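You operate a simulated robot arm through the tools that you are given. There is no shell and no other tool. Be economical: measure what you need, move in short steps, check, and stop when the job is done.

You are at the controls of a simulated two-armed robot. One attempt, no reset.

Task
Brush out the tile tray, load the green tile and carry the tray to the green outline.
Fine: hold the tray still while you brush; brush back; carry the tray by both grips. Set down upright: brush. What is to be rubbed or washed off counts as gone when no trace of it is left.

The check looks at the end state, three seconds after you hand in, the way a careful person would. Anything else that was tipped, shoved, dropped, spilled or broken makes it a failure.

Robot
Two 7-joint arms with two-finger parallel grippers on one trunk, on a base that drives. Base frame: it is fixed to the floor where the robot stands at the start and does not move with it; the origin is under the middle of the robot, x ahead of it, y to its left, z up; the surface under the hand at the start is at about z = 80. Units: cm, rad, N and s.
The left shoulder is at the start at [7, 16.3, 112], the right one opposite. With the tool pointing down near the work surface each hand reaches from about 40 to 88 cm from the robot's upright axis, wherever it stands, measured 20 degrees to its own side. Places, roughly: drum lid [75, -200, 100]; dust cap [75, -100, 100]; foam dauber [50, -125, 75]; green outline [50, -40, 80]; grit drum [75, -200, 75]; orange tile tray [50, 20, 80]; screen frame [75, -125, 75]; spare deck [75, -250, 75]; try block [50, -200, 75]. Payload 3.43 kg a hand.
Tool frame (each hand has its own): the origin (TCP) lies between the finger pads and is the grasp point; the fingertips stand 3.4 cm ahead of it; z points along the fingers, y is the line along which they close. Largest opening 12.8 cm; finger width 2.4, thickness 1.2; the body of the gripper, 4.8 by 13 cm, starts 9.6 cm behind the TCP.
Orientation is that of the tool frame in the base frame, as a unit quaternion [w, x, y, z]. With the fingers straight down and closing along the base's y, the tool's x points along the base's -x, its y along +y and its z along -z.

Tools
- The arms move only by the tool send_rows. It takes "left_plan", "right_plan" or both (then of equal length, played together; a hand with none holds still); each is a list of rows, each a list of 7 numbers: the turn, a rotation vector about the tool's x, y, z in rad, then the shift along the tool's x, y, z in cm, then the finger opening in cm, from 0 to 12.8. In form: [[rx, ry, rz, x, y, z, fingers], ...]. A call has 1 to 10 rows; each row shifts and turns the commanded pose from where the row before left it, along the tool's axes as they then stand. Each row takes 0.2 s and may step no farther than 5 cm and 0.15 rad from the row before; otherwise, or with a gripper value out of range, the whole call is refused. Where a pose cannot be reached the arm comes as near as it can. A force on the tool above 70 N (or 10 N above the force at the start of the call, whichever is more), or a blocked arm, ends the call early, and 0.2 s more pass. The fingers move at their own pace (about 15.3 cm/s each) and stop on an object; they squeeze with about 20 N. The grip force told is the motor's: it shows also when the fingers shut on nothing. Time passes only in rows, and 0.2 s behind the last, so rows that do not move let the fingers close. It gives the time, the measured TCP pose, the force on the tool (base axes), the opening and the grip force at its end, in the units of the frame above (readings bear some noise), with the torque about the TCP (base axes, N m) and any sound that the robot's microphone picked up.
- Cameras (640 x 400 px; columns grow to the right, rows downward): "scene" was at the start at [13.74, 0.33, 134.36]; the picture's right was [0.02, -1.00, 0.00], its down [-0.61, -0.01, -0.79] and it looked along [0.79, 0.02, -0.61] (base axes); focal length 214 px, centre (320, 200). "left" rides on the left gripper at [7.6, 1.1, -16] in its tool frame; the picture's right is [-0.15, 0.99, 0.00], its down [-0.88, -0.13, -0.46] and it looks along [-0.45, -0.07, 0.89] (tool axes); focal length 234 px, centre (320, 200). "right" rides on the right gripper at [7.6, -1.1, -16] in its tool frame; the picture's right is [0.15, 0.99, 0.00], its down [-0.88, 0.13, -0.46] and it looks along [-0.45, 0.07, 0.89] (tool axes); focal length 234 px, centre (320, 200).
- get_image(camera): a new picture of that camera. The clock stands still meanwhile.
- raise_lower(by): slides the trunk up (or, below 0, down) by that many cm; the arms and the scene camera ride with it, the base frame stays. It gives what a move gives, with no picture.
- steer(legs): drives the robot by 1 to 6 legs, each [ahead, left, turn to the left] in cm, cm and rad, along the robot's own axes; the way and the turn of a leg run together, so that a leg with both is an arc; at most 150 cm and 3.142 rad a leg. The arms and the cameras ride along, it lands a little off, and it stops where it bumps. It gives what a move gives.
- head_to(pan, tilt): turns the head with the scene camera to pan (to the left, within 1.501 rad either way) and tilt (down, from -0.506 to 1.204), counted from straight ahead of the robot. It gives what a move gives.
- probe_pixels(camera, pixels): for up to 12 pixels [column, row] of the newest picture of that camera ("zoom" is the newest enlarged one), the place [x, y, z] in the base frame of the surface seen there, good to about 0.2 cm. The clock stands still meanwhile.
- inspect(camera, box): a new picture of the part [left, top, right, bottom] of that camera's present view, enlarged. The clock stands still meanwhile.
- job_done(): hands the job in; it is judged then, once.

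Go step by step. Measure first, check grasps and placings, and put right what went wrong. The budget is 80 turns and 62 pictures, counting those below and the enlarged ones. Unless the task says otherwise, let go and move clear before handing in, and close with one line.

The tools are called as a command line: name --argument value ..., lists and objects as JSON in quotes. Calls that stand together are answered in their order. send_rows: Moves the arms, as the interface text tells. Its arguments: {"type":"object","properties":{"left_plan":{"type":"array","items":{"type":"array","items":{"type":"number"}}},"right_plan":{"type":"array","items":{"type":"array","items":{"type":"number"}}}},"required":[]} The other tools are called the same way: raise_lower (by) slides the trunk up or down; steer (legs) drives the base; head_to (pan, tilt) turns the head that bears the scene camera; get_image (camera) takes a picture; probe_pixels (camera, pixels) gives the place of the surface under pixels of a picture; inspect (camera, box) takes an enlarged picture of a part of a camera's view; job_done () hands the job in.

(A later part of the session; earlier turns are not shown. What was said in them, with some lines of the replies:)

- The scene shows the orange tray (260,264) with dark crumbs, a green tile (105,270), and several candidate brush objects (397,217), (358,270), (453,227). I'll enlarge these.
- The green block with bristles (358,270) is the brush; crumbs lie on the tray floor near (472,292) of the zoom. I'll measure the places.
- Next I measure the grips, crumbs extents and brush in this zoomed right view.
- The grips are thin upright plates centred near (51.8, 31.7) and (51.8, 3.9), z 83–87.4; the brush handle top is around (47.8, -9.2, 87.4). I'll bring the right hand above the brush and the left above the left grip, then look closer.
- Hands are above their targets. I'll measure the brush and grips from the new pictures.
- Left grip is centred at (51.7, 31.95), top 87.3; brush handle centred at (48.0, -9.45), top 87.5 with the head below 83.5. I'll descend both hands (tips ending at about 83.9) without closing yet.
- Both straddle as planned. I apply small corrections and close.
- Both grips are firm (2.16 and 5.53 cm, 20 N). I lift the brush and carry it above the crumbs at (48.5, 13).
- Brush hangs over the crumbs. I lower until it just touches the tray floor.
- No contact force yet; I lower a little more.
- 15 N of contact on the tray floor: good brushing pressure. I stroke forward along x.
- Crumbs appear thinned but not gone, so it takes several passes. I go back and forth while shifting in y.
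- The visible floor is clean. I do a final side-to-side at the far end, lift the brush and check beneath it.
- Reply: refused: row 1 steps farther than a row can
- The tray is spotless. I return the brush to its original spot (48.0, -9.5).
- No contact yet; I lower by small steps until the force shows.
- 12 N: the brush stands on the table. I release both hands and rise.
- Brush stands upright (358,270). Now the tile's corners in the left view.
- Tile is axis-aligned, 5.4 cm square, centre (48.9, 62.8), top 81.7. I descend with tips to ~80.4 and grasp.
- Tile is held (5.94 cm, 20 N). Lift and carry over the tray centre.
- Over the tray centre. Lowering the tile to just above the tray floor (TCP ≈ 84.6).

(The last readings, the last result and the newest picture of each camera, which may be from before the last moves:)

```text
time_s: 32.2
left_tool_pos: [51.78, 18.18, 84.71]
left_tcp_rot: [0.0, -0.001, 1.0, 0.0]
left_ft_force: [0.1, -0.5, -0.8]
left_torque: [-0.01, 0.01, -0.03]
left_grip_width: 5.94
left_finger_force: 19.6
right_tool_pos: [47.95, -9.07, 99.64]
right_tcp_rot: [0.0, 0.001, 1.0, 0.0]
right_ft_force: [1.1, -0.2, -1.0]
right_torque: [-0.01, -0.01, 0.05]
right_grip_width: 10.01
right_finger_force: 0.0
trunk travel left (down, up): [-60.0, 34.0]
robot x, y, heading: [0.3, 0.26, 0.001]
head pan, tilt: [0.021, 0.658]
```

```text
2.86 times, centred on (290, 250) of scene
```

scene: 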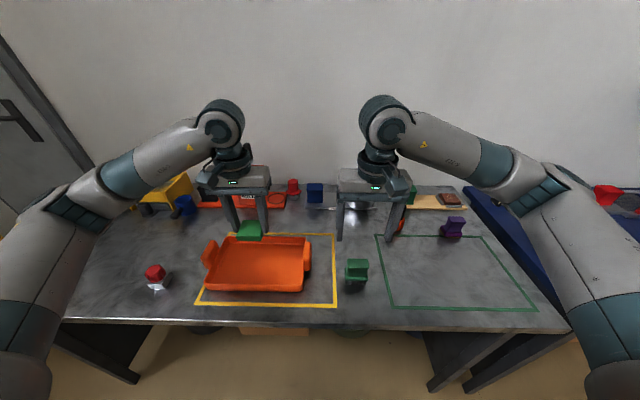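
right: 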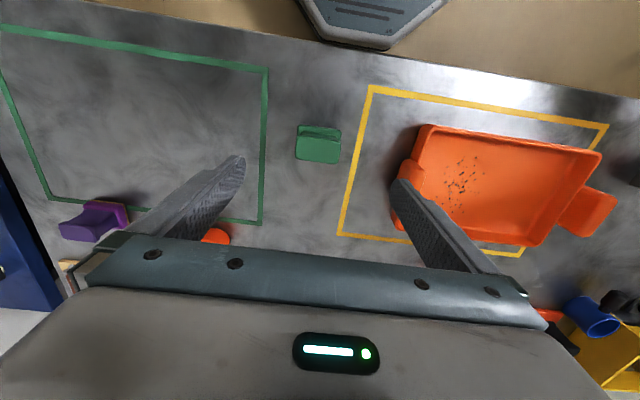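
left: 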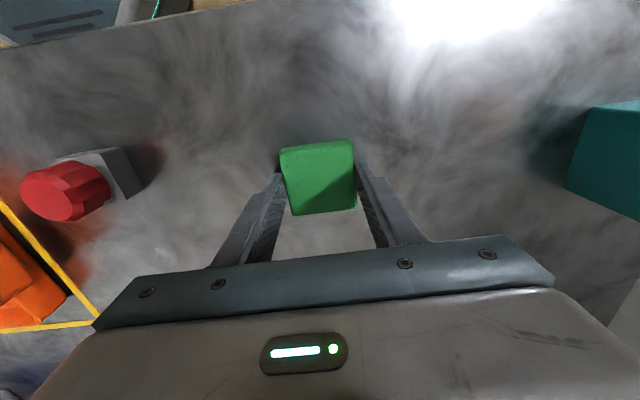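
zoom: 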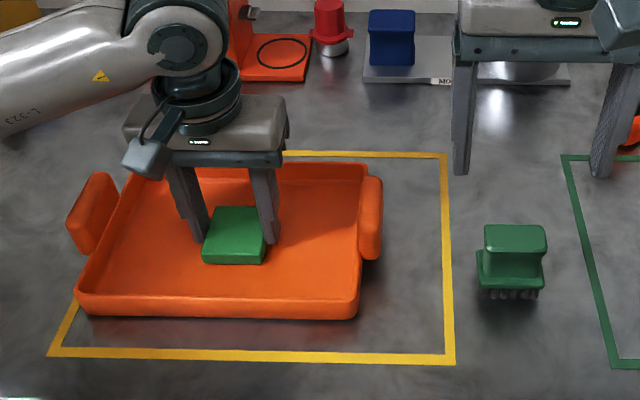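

send_rows --left_plan '[[0, 0, 0, 0, 0, 0.2, 3], [0, 0, 0, 0, 0, 0, 3]]'

send_rows --left_plan '[[0, 0, 0, 0, 0, 0.15, 3], [0, 0, 0, 0, 0, 0, 3]]'

```text
time_s: 32.8
left_tool_pos: [52.04, 18.02, 84.39]
left_tcp_rot: [0.0, 0.0, 1.0, 0.0]
left_ft_force: [-0.2, 0.3, -0.1]
left_torque: [0.01, 0.0, 0.0]
left_grip_width: 5.97
left_finger_force: 20.3
right_tool_pos: [47.83, -9.2, 99.79]
right_tcp_rot: [0.0, 0.0, 1.0, 0.0]
right_ft_force: [-0.2, 0.8, 0.2]
right_torque: [0.01, -0.02, -0.01]
right_grip_width: 10.0
right_finger_force: 0.0
trunk travel left (down, up): [-60.0, 34.0]
robot x, y, heading: [-0.34, 0.06, 0.0]
head pan, tilt: [0.021, 0.658]
```

```text
time_s: 33.4
left_tool_pos: [51.88, 18.11, 84.33]
left_tcp_rot: [0.0, -0.001, 1.0, 0.0]
left_ft_force: [1.5, 2.3, 10.1]
left_torque: [0.17, 0.15, 0.0]
left_grip_width: 5.95
left_finger_force: 20.8
right_tool_pos: [47.83, -9.12, 99.7]
right_tcp_rot: [0.001, 0.0, 1.0, 0.0]
right_ft_force: [0.3, 0.6, -1.1]
right_torque: [-0.01, -0.01, -0.01]
right_grip_width: 9.99
right_finger_force: 0.0
trunk travel left (down, up): [-60.0, 34.0]
robot x, y, heading: [-0.04, -0.22, 0.004]
head pan, tilt: [0.021, 0.658]
```

Contact (10 N). Release the tile, rise, and bring both hands above the grips.

send_rows --left_plan '[[0, 0, 0, 0, 0, 0, 7.5], [0, 0, 0, 0, 0, 0, 8.5], [0, 0, 0, 0, 0, -4, 8.5], [0, 0, 0, 0, 0, -5, 8], [0, 0, 0, 0, 0, -4.5, 7], [0, 0, 0, 0, 4.6, 0, 6], [0, 0, 0, 0, 4.6, 0, 6], [0, 0, 0, 0, 4.65, 0, 6], [0, 0, 0, 0, 0, 0, 6]]' --right_plan '[[0, 0, 0, 0, 0, 0, 10], [0, 0, 0, 0, 0, 0, 10], [0, 0, 0, 0, 0, 0, 8], [0, 0, 0, 0, 0, 0, 7], [0, 0, 0, 0, 0, 0, 6], [0, 0, 0, -1.25, 4.45, 0, 6], [0, 0, 0, -1.25, 4.45, 0, 6], [0, 0, 0, -1.3, 4.45, 0, 6], [0, 0, 0, 0, 0, 0, 6]]'

inspect --camera "scene" --box '[180, 180, 400, 320]'

get_image --camera "right"

get_image --camera "left"

```text
time_s: 35.4
left_tool_pos: [51.97, 31.88, 97.95]
left_tcp_rot: [-0.001, 0.001, 1.0, 0.0]
left_ft_force: [0.4, -0.4, 0.8]
left_torque: [0.04, 0.02, -0.02]
left_grip_width: 6.01
left_finger_force: 0.0
right_tool_pos: [51.7, 3.87, 99.61]
right_tcp_rot: [0.0, 0.001, 1.0, 0.001]
right_ft_force: [-0.3, -0.2, 0.2]
right_torque: [0.04, -0.01, 0.02]
right_grip_width: 6.0
right_finger_force: 0.0
trunk travel left (down, up): [-60.0, 34.0]
robot x, y, heading: [0.02, 0.07, 0.003]
head pan, tilt: [0.021, 0.658]
```

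```text
2.86 times, centred on (290, 250) of scene
```

zoom: 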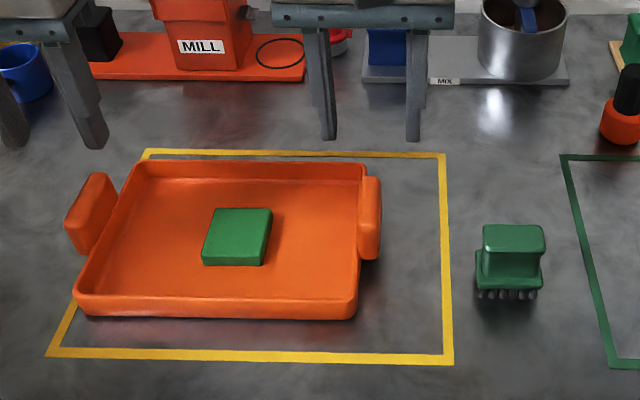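

```text
31 pictures are left
```

right: 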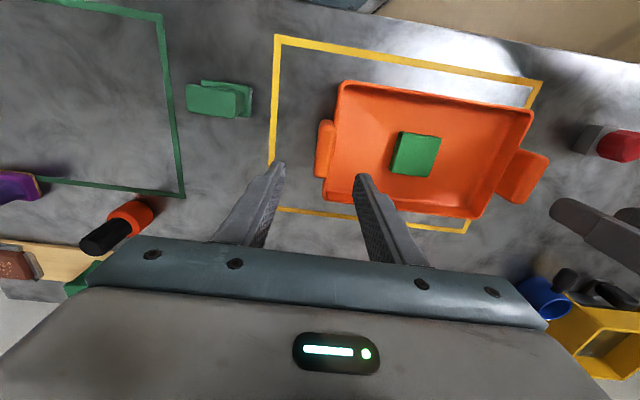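

```text
30 pictures are left
```

left: 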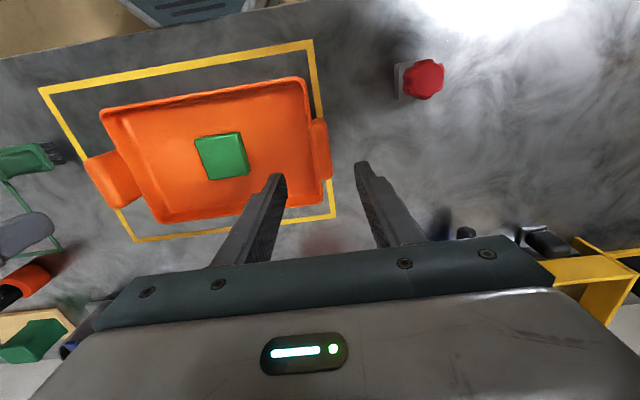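

Tile rests in the tray. I re-measure both grips before gripping.

probe_pixels --camera "zoom" --pixels '[[82, 205], [100, 180], [95, 178], [360, 185], [370, 182], [380, 195], [370, 250], [238, 235]]'

probe_pixels --camera "left" --pixels '[[313, 125], [322, 125], [316, 172], [328, 172], [90, 160], [112, 155], [110, 200], [130, 190]]'

probe_pixels --camera "right" --pixels '[[322, 125], [331, 125], [318, 168], [327, 172], [324, 148], [520, 155], [545, 160], [505, 190]]'

```text
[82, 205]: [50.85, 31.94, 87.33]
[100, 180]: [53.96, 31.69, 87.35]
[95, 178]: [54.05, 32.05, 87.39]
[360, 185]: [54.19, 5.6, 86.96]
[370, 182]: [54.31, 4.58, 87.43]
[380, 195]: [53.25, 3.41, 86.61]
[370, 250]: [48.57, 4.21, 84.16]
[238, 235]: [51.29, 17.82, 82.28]
```

```text
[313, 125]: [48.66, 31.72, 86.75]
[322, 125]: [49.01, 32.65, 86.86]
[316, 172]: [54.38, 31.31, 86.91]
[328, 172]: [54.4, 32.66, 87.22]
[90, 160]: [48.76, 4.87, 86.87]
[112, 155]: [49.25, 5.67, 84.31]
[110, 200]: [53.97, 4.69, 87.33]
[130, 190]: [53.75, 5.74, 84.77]
```

```text
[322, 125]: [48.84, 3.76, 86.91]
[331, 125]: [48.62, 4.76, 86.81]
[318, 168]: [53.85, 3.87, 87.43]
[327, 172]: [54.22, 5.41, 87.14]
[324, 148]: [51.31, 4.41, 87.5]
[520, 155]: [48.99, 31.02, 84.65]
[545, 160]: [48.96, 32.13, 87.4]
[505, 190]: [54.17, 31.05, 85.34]
```

Grips: left (51.5, 32.0), right (51.5, 4.6). I descend and close on both.

send_rows --left_plan '[[0, 0, 0, 0.2, 0.1, 3, 6], [0, 0, 0, 0.1, 0, 4, 6], [0, 0, 0, 0, 0, 3.4, 6], [0, 0, 0, 0, 0, 0, 6]]' --right_plan '[[0, 0, 0, 0.2, 0.5, 4, 6], [0, 0, 0, 0, 0, 4, 6], [0, 0, 0, 0, 0, 4, 6], [0, 0, 0, 0, 0, 0, 6]]'

send_rows --left_plan '[[0, 0, 0, 0, 0, 0, 3.5], [0, 0, 0, 0, 0, 0, 2.5], [0, 0, 0, 0, 0, 0, 0.3], [0, 0, 0, 0, 0, 0, 0.3], [0, 0, 0, 0, 0, 0, 0.3]]' --right_plan '[[0, 0, 0, 0, 0, 0, 3.5], [0, 0, 0, 0, 0, 0, 2.5], [0, 0, 0, 0, 0, 0, 0.3], [0, 0, 0, 0, 0, 0, 0.3], [0, 0, 0, 0, 0, 0, 0.3]]'

inspect --camera "scene" --box '[180, 180, 400, 320]'

```text
time_s: 36.4
left_tool_pos: [51.06, 32.11, 87.4]
left_tcp_rot: [0.0, -0.001, 1.0, 0.0]
left_ft_force: [0.6, 0.1, 0.7]
left_torque: [0.02, 0.0, 0.01]
left_grip_width: 6.0
left_finger_force: 0.1
right_tool_pos: [51.35, 4.47, 87.56]
right_tcp_rot: [0.0, 0.001, 1.0, 0.0]
right_ft_force: [0.3, -1.3, 0.1]
right_torque: [-0.02, -0.04, 0.0]
right_grip_width: 5.98
right_finger_force: 0.0
trunk travel left (down, up): [-60.0, 34.0]
robot x, y, heading: [0.15, -0.17, 0.002]
head pan, tilt: [0.021, 0.658]
```

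```text
time_s: 37.6
left_tool_pos: [51.3, 32.05, 87.33]
left_tcp_rot: [0.0, -0.001, 1.0, 0.0]
left_ft_force: [-0.6, 10.4, -0.9]
left_torque: [0.15, 0.02, 0.01]
left_grip_width: 2.17
left_finger_force: 20.1
right_tool_pos: [51.31, 4.58, 87.56]
right_tcp_rot: [0.0, 0.001, 1.0, -0.001]
right_ft_force: [-0.7, -10.9, 0.1]
right_torque: [-0.09, 0.01, 0.09]
right_grip_width: 2.15
right_finger_force: 20.1
trunk travel left (down, up): [-60.0, 34.0]
robot x, y, heading: [0.18, -0.01, -0.003]
head pan, tilt: [0.021, 0.658]
```

```text
2.86 times, centred on (290, 250) of scene
```

zoom: 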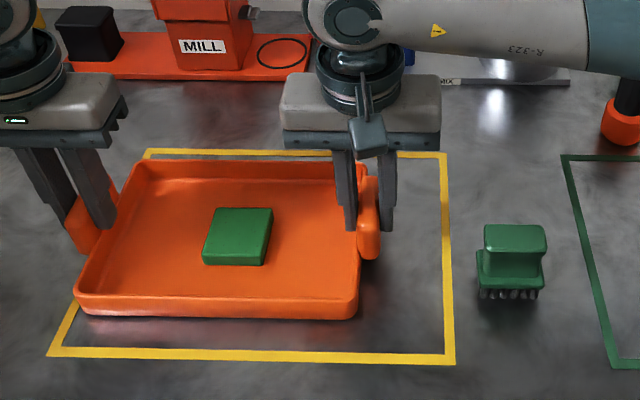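

Both grips held at 2.16 cm, 20 N. I lift the tray together slowly.

send_rows --left_plan '[[0, 0, 0, 0, 0.07, -0.5, 0.3], [0, 0, 0, 0, 0, -1.5, 0.3], [0, 0, 0, 0, 0, -2, 0.3], [0, 0, 0, 0, 0, -2, 0.3], [0, 0, 0, 0, 0, -2, 0.3], [0, 0, 0, 0, 0, -2, 0.3], [0, 0, 0, 0, 0, -2, 0.3], [0, 0, 0, 0, 0, -2, 0.3], [0, 0, 0, 0, 0, -0.5, 0.3], [0, 0, 0, 0, 0, 0, 0.3]]' --right_plan '[[0, 0, 0, 0, -0.07, -0.5, 0.3], [0, 0, 0, 0, 0, -1.5, 0.3], [0, 0, 0, 0, 0, -2, 0.3], [0, 0, 0, 0, 0, -2, 0.3], [0, 0, 0, 0, 0, -2, 0.3], [0, 0, 0, 0, 0, -2, 0.3], [0, 0, 0, 0, 0, -2, 0.3], [0, 0, 0, 0, 0, -2, 0.3], [0, 0, 0, 0, 0, -0.5, 0.3], [0, 0, 0, 0, 0, 0, 0.3]]'

get_image --camera "scene"

```text
time_s: 39.8
left_tool_pos: [51.54, 32.26, 101.9]
left_tcp_rot: [-0.001, -0.002, 1.0, 0.0]
left_ft_force: [-1.2, 28.8, 1.0]
left_torque: [-0.02, -0.19, -0.16]
left_grip_width: 2.18
left_finger_force: 20.3
right_tool_pos: [51.59, 4.6, 102.45]
right_tcp_rot: [-0.001, 0.001, 1.0, -0.002]
right_ft_force: [0.6, -28.4, -3.2]
right_torque: [-0.75, 0.2, -0.09]
right_grip_width: 2.15
right_finger_force: 20.0
trunk travel left (down, up): [-60.0, 34.0]
robot x, y, heading: [-0.18, -0.01, -0.0]
head pan, tilt: [0.021, 0.658]
```

```text
28 pictures are left
```

scene: 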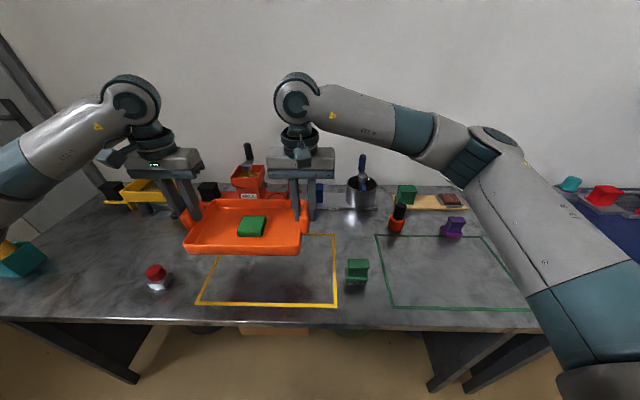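

Tray hangs level with the tile in it, but there is about 28 N of internal force along y. I test easing it by moving the left hand slightly.

send_rows --left_plan '[[0, 0, 0, 0, 0.1, 0, 0.3], [0, 0, 0, 0, 0, 0, 0.3]]' --right_plan '[[0, 0, 0, 0, 0, 0, 0.3], [0, 0, 0, 0, 0, 0, 0.3]]'

```text
time_s: 40.4
left_tool_pos: [51.54, 32.24, 101.95]
left_tcp_rot: [0.0, 0.0, 1.0, 0.0]
left_ft_force: [-2.2, 25.7, 2.2]
left_torque: [-0.13, 0.08, -0.22]
left_grip_width: 2.18
left_finger_force: 20.0
right_tool_pos: [51.56, 4.61, 102.35]
right_tcp_rot: [0.0, 0.0, 1.0, -0.001]
right_ft_force: [1.9, -25.2, -4.3]
right_torque: [-0.9, -0.11, -0.1]
right_grip_width: 2.19
right_finger_force: 19.7
trunk travel left (down, up): [-60.0, 34.0]
robot x, y, heading: [0.21, -0.07, 0.002]
head pan, tilt: [0.021, 0.658]
```

Spreading eases it (≈3 N per mm). I spread by another 0.3 cm each.

send_rows --left_plan '[[0, 0, 0, 0, 0.15, 0, 0.3], [0, 0, 0, 0, 0.15, 0, 0.3], [0, 0, 0, 0, 0, 0, 0.3]]' --right_plan '[[0, 0, 0, 0, -0.15, 0, 0.3], [0, 0, 0, 0, -0.15, 0, 0.3], [0, 0, 0, 0, 0, 0, 0.3]]'

```text
time_s: 41.2
left_tool_pos: [51.6, 32.16, 101.82]
left_tcp_rot: [0.0, 0.001, 1.0, -0.003]
left_ft_force: [-1.3, -21.9, 2.8]
left_torque: [-0.83, 0.26, -0.15]
left_grip_width: 2.18
left_finger_force: 19.9
right_tool_pos: [51.59, 4.74, 102.41]
right_tcp_rot: [0.001, 0.0, 1.0, 0.003]
right_ft_force: [0.2, 21.7, -6.0]
right_torque: [-0.27, -0.22, -0.22]
right_grip_width: 2.2
right_finger_force: 20.3
trunk travel left (down, up): [-60.0, 34.0]
robot x, y, heading: [-0.14, -0.15, -0.003]
head pan, tilt: [0.021, 0.658]
```

Overshot to -22 N; I return 0.14 each to balance.

send_rows --left_plan '[[0, 0, 0, 0, -0.14, 0, 0.3], [0, 0, 0, 0, 0, 0, 0.3]]' --right_plan '[[0, 0, 0, 0, 0.14, 0, 0.3], [0, 0, 0, 0, 0, 0, 0.3]]'

steer --legs '[[0, -15, 0]]'

get_image --camera "scene"

```text
time_s: 41.8
left_tool_pos: [51.69, 32.28, 101.87]
left_tcp_rot: [0.0, 0.001, 1.0, -0.002]
left_ft_force: [-2.2, -27.7, 3.2]
left_torque: [-0.99, -0.05, -0.31]
left_grip_width: 2.22
left_finger_force: 19.8
right_tool_pos: [51.66, 4.54, 102.21]
right_tcp_rot: [0.0, 0.0, 1.0, 0.0]
right_ft_force: [2.5, 26.0, -6.8]
right_torque: [-0.09, 0.04, -0.32]
right_grip_width: 2.19
right_finger_force: 20.2
trunk travel left (down, up): [-60.0, 34.0]
robot x, y, heading: [0.04, -0.25, -0.004]
head pan, tilt: [0.021, 0.658]
```

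```text
time_s: 43.2
left_tool_pos: [51.65, 17.47, 101.8]
left_tcp_rot: [0.001, -0.001, 1.0, -0.002]
left_ft_force: [-2.1, -30.9, 3.8]
left_torque: [-0.95, 0.19, -0.27]
left_grip_width: 2.17
left_finger_force: 20.1
right_tool_pos: [51.51, -10.19, 102.28]
right_tcp_rot: [-0.001, 0.0, 1.0, 0.002]
right_ft_force: [3.2, 31.4, -6.8]
right_torque: [-0.02, -0.21, -0.22]
right_grip_width: 2.19
right_finger_force: 19.7
trunk travel left (down, up): [-60.0, 34.0]
robot x, y, heading: [0.15, -14.71, 0.002]
head pan, tilt: [0.021, 0.658]
```

```text
27 pictures are left
```

scene: 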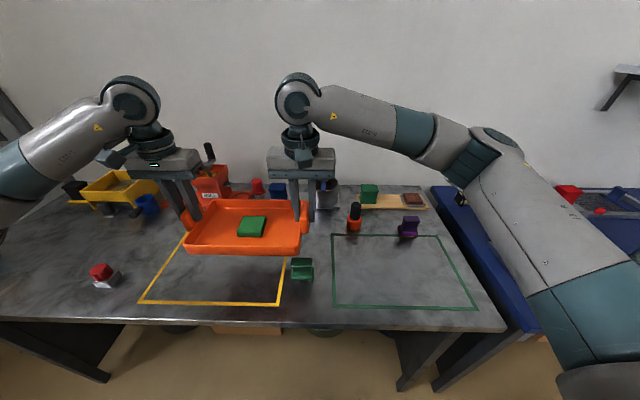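

The drive went well. Internal force is now -30 N (pulling apart), so I ease inward again and watch the lag.

send_rows --left_plan '[[0, 0, 0, 0, -0.15, 0, 0.3], [0, 0, 0, 0, 0, 0, 0.3], [0, 0, 0, 0, 0, 0, 0.3], [0, 0, 0, 0, 0, 0, 0.3]]' --right_plan '[[0, 0, 0, 0, 0, 0, 0.3], [0, 0, 0, 0, 0, 0, 0.3], [0, 0, 0, 0, 0, 0, 0.3], [0, 0, 0, 0, 0, 0, 0.3]]'

```text
time_s: 44.2
left_tool_pos: [51.68, 17.31, 101.87]
left_tcp_rot: [-0.001, -0.001, 1.0, -0.002]
left_ft_force: [-2.8, 10.4, 2.4]
left_torque: [-0.23, 0.1, -0.37]
left_grip_width: 2.17
left_finger_force: 19.8
right_tool_pos: [51.62, -10.26, 102.26]
right_tcp_rot: [0.0, -0.001, 1.0, 0.001]
right_ft_force: [3.2, -10.1, -5.1]
right_torque: [-0.79, -0.12, -0.27]
right_grip_width: 2.19
right_finger_force: 20.0
trunk travel left (down, up): [-60.0, 34.0]
robot x, y, heading: [0.16, -14.93, 0.001]
head pan, tilt: [0.021, 0.658]
```

Balanced to 10 N. Continuing right.

steer --legs '[[0, -20, 0]]'

get_image --camera "scene"

```text
time_s: 45.8
left_tool_pos: [51.83, -3.44, 101.79]
left_tcp_rot: [0.001, 0.003, 1.0, -0.002]
left_ft_force: [-1.3, 21.0, 1.1]
left_torque: [0.0, 0.15, -0.28]
left_grip_width: 2.16
left_finger_force: 19.9
right_tool_pos: [51.55, -30.82, 102.22]
right_tcp_rot: [0.0, 0.003, 1.0, 0.002]
right_ft_force: [2.0, -20.3, -5.1]
right_torque: [-0.91, -0.1, -0.21]
right_grip_width: 2.17
right_finger_force: 20.0
trunk travel left (down, up): [-60.0, 34.0]
robot x, y, heading: [0.0, -35.16, -0.005]
head pan, tilt: [0.021, 0.658]
```

```text
26 pictures are left
```

scene: 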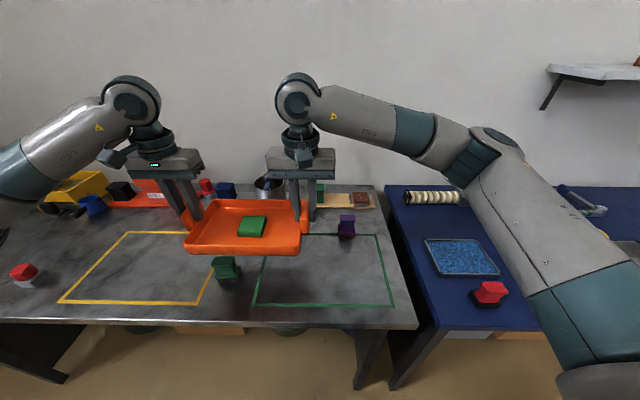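

Going the last 18 cm, then I measure the outline against the tray.

steer --legs '[[0.5, -18, 0]]'

get_image --camera "scene"

```text
time_s: 47.3
left_tool_pos: [52.24, -21.44, 101.79]
left_tcp_rot: [-0.001, 0.0, 1.0, -0.001]
left_ft_force: [-1.3, 1.5, 2.2]
left_torque: [-0.28, 0.16, -0.26]
left_grip_width: 2.16
left_finger_force: 19.6
right_tool_pos: [51.9, -49.09, 102.22]
right_tcp_rot: [0.0, 0.001, 1.0, 0.0]
right_ft_force: [1.5, -1.6, -5.5]
right_torque: [-0.59, -0.15, -0.22]
right_grip_width: 2.21
right_finger_force: 20.1
trunk travel left (down, up): [-60.0, 34.0]
robot x, y, heading: [0.46, -53.74, -0.002]
head pan, tilt: [0.021, 0.658]
```

```text
25 pictures are left
```

scene: 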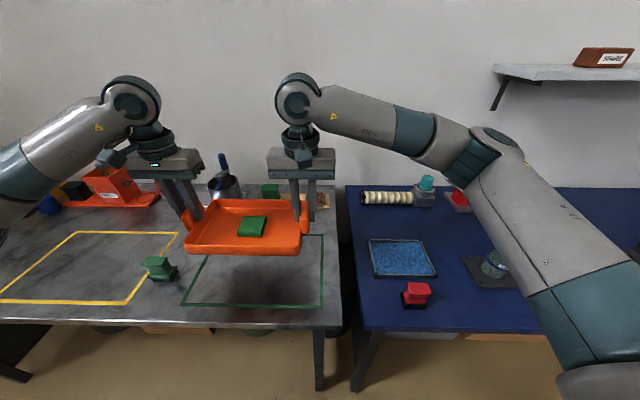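

I check the outline corners and what stands near the far edge (the purple block now hidden behind the tray).

probe_pixels --camera "scene" --pixels '[[184, 304], [320, 305], [322, 237], [250, 305], [321, 270], [195, 272]]'

get_image --camera "right"

get_image --camera "left"

```text
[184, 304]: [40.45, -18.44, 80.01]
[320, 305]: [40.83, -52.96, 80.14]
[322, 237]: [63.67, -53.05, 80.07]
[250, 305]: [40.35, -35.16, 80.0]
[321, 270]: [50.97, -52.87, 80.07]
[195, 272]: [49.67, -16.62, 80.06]
```

```text
24 pictures are left
```

right: 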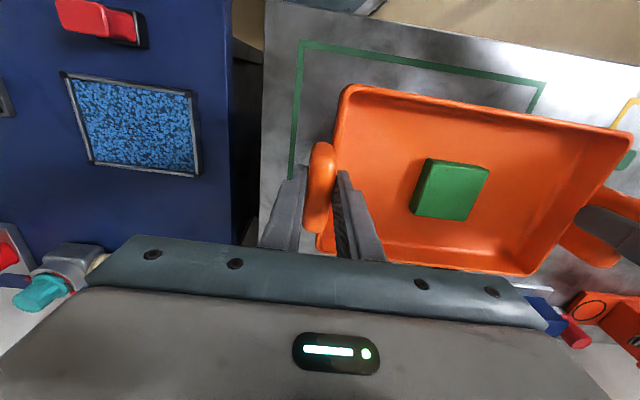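

```text
23 pictures are left
```

left: 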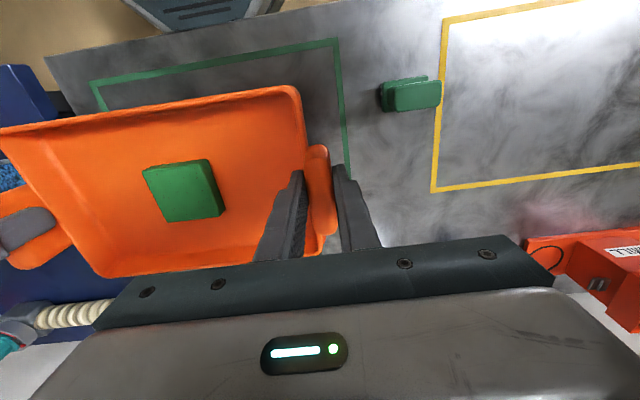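

Outline spans y -17.7…-53, x 40.4…64; the tray centre is (52.1, -35.3), nicely centred and about 3 cm short of the purple block. I lower both hands together.

send_rows --left_plan '[[0, 0, 0, 0, 0, 1, 0.3], [0, 0, 0, 0, 0, 2, 0.3], [0, 0, 0, 0, 0, 2, 0.3], [0, 0, 0, 0, 0, 2, 0.3], [0, 0, 0, 0, 0, 2, 0.3], [0, 0, 0, 0, 0, 2, 0.3], [0, 0, 0, 0, 0, 1.5, 0.3], [0, 0, 0, 0, 0, 0.5, 0.3], [0, 0, 0, 0, 0, 0, 0.3]]' --right_plan '[[0, 0, 0, 0, 0, 1, 0.3], [0, 0, 0, 0, 0, 2, 0.3], [0, 0, 0, 0, 0, 2, 0.3], [0, 0, 0, 0, 0, 2, 0.3], [0, 0, 0, 0, 0, 2, 0.3], [0, 0, 0, 0, 0, 2, 0.3], [0, 0, 0, 0, 0, 1.5, 0.3], [0, 0, 0, 0, 0, 0.5, 0.3], [0, 0, 0, 0, 0, 0, 0.3]]'

get_image --camera "scene"

```text
time_s: 49.3
left_tool_pos: [52.14, -21.44, 88.92]
left_tcp_rot: [0.0, 0.0, 1.0, 0.0]
left_ft_force: [-3.7, 17.2, 0.8]
left_torque: [0.01, 0.28, -0.49]
left_grip_width: 2.18
left_finger_force: 19.8
right_tool_pos: [51.77, -49.07, 89.36]
right_tcp_rot: [0.0, 0.002, 1.0, 0.002]
right_ft_force: [2.5, -16.5, -3.7]
right_torque: [-0.7, -0.26, -0.42]
right_grip_width: 2.17
right_finger_force: 20.3
trunk travel left (down, up): [-60.0, 34.0]
robot x, y, heading: [0.38, -53.56, -0.007]
head pan, tilt: [0.021, 0.658]
```

```text
22 pictures are left
```

scene: 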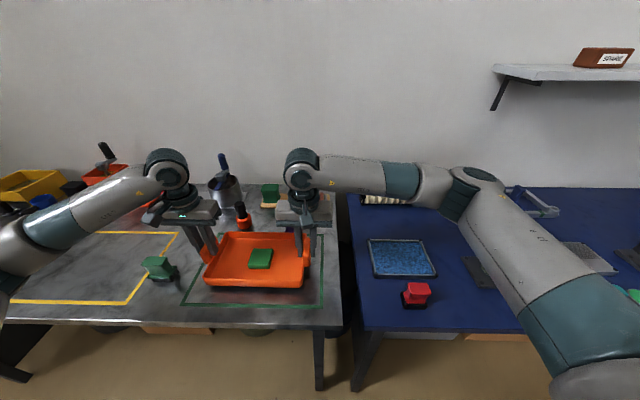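

About 1.5 cm to go; lowering in small steps.

send_rows --left_plan '[[0, 0, 0, 0, 0, 0.5, 0.3], [0, 0, 0, 0, 0, 0.4, 0.3], [0, 0, 0, 0, 0, 0.2, 0.3], [0, 0, 0, 0, 0, 0, 0.3]]' --right_plan '[[0, 0, 0, 0, 0, 0.5, 0.3], [0, 0, 0, 0, 0, 0.4, 0.3], [0, 0, 0, 0, 0, 0.2, 0.3], [0, 0, 0, 0, 0, 0, 0.3]]'

send_rows --left_plan '[[0, 0, 0, 0, 0, 0.2, 0.3], [0, 0, 0, 0, 0, 0, 0.3]]' --right_plan '[[0, 0, 0, 0, 0, 0.2, 0.3], [0, 0, 0, 0, 0, 0, 0.3]]'

```text
time_s: 50.3
left_tool_pos: [52.14, -21.47, 87.57]
left_tcp_rot: [0.001, 0.0, 1.0, 0.001]
left_ft_force: [-0.8, 19.5, 2.7]
left_torque: [-0.15, -0.13, -0.38]
left_grip_width: 2.17
left_finger_force: 19.7
right_tool_pos: [51.98, -49.09, 88.13]
right_tcp_rot: [-0.001, 0.002, 1.0, 0.001]
right_ft_force: [2.3, -20.1, -4.7]
right_torque: [-0.89, 0.18, -0.27]
right_grip_width: 2.18
right_finger_force: 20.2
trunk travel left (down, up): [-60.0, 34.0]
robot x, y, heading: [0.5, -53.69, -0.001]
head pan, tilt: [0.021, 0.658]
```

```text
time_s: 50.9
left_tool_pos: [52.17, -21.56, 87.45]
left_tcp_rot: [-0.001, 0.0, 1.0, -0.001]
left_ft_force: [-2.3, 18.6, 0.7]
left_torque: [0.01, -0.14, -0.34]
left_grip_width: 2.17
left_finger_force: 19.9
right_tool_pos: [51.96, -49.11, 87.95]
right_tcp_rot: [0.001, 0.001, 1.0, 0.001]
right_ft_force: [2.7, -17.9, -3.9]
right_torque: [-0.76, 0.13, -0.27]
right_grip_width: 2.19
right_finger_force: 19.7
trunk travel left (down, up): [-60.0, 34.0]
robot x, y, heading: [0.82, -53.34, -0.002]
head pan, tilt: [0.021, 0.658]
```

send_rows --left_plan '[[0, 0, 0, 0, 0, 0.15, 0.3], [0, 0, 0, 0, 0, 0, 0.3]]' --right_plan '[[0, 0, 0, 0, 0, 0.25, 0.3], [0, 0, 0, 0, 0, 0, 0.3]]'

send_rows --left_plan '[[0, 0, 0, 0, 0, 0.1, 0.3], [0, 0, 0, 0, 0, 0, 0.3]]' --right_plan '[[0, 0, 0, 0, 0, 0.2, 0.3], [0, 0, 0, 0, 0, 0, 0.3]]'

inspect --camera "scene" --box '[140, 200, 360, 320]'

```text
time_s: 51.5
left_tool_pos: [52.2, -21.56, 87.47]
left_tcp_rot: [0.0, 0.0, 1.0, -0.001]
left_ft_force: [-0.2, 15.6, 10.5]
left_torque: [0.35, 0.5, -0.43]
left_grip_width: 2.15
left_finger_force: 20.0
right_tool_pos: [51.91, -49.07, 87.7]
right_tcp_rot: [0.0, 0.002, 1.0, 0.001]
right_ft_force: [1.5, -16.9, -1.5]
right_torque: [-0.55, 0.18, -0.37]
right_grip_width: 2.17
right_finger_force: 20.0
trunk travel left (down, up): [-60.0, 34.0]
robot x, y, heading: [0.32, -53.4, -0.003]
head pan, tilt: [0.021, 0.658]
```

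```text
time_s: 52.1
left_tool_pos: [52.22, -21.61, 87.45]
left_tcp_rot: [0.002, 0.0, 1.0, -0.002]
left_ft_force: [3.2, 20.6, 14.6]
left_torque: [0.52, 0.03, -0.4]
left_grip_width: 2.16
left_finger_force: 20.3
right_tool_pos: [51.76, -49.11, 87.71]
right_tcp_rot: [0.002, 0.002, 1.0, 0.001]
right_ft_force: [2.5, -21.1, 10.2]
right_torque: [-0.55, 0.31, -0.3]
right_grip_width: 2.16
right_finger_force: 20.0
trunk travel left (down, up): [-60.0, 34.0]
robot x, y, heading: [0.2, -52.97, -0.001]
head pan, tilt: [0.021, 0.658]
```

```text
2.91 times, centred on (250, 260) of scene
```

zoom: 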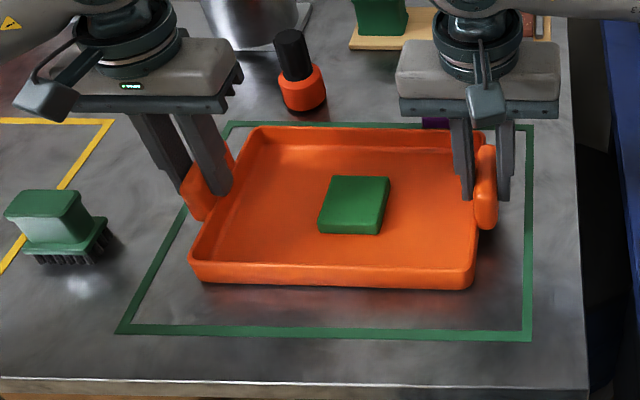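

Both ends rest on the table (14.6 and 10.2 N up) inside the outline. Release and rise.

send_rows --left_plan '[[0, 0, 0, 0, 0, 0, 4.5], [0, 0, 0, 0, 0, 0, 5.5], [0, 0, 0, 0, 0, -2, 5.5], [0, 0, 0, 0, 0, -4, 6], [0, 0, 0, 0, 0, -5, 6], [0, 0, 0, 0, 0, -5, 6]]' --right_plan '[[0, 0, 0, 0, 0, 0, 4.5], [0, 0, 0, 0, 0, 0, 5.5], [0, 0, 0, 0, 0, -2, 5.5], [0, 0, 0, 0, 0, -4, 6], [0, 0, 0, 0, 0, -5, 6], [0, 0, 0, 0, 0, -5, 6]]'

get_image --camera "scene"

inspect --camera "scene" --box '[140, 180, 360, 320]'

```text
time_s: 53.5
left_tool_pos: [51.83, -21.49, 103.55]
left_tcp_rot: [0.001, 0.001, 1.0, -0.001]
left_ft_force: [-1.3, -0.6, -0.1]
left_torque: [0.0, -0.05, 0.01]
left_grip_width: 6.0
left_finger_force: 0.1
right_tool_pos: [51.24, -48.65, 103.88]
right_tcp_rot: [0.002, 0.001, 1.0, 0.002]
right_ft_force: [-0.3, 0.4, 0.6]
right_torque: [0.01, -0.05, -0.01]
right_grip_width: 6.02
right_finger_force: 0.0
trunk travel left (down, up): [-60.0, 34.0]
robot x, y, heading: [0.33, -53.74, -0.001]
head pan, tilt: [0.021, 0.658]
```

```text
20 pictures are left
```

scene: 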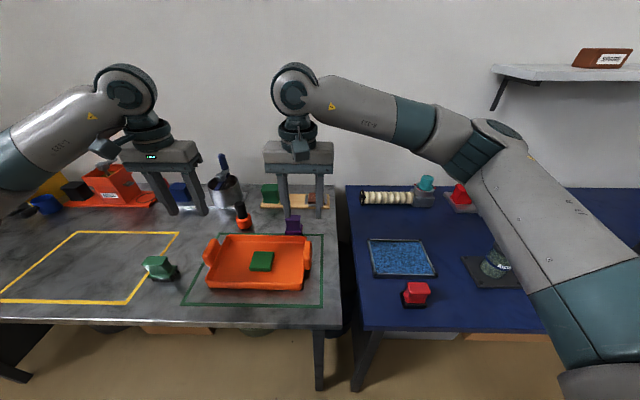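

```text
2.86 times, centred on (250, 250) of scene
```

zoom: 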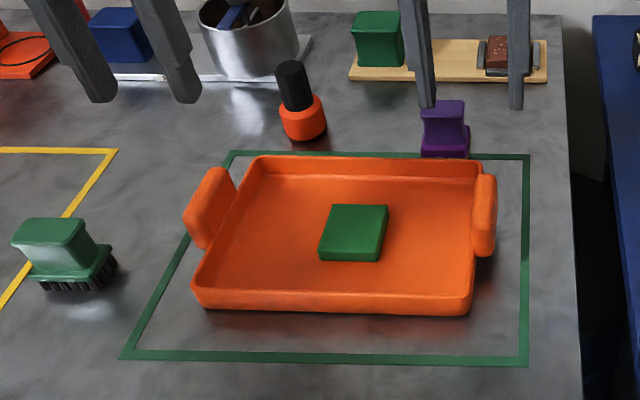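

The final picture shows the tray upright inside the green outline with the tile in it and no crumbs, the brush standing near (60,255) of the zoom, and the hands clear; I hand in.

job_done

```text
The job is handed in.
```

The tray is brushed clean and stands inside the green outline with the green tile in it. The brush is back upright within about half a centimetre of its starting place, and both hands are clear.
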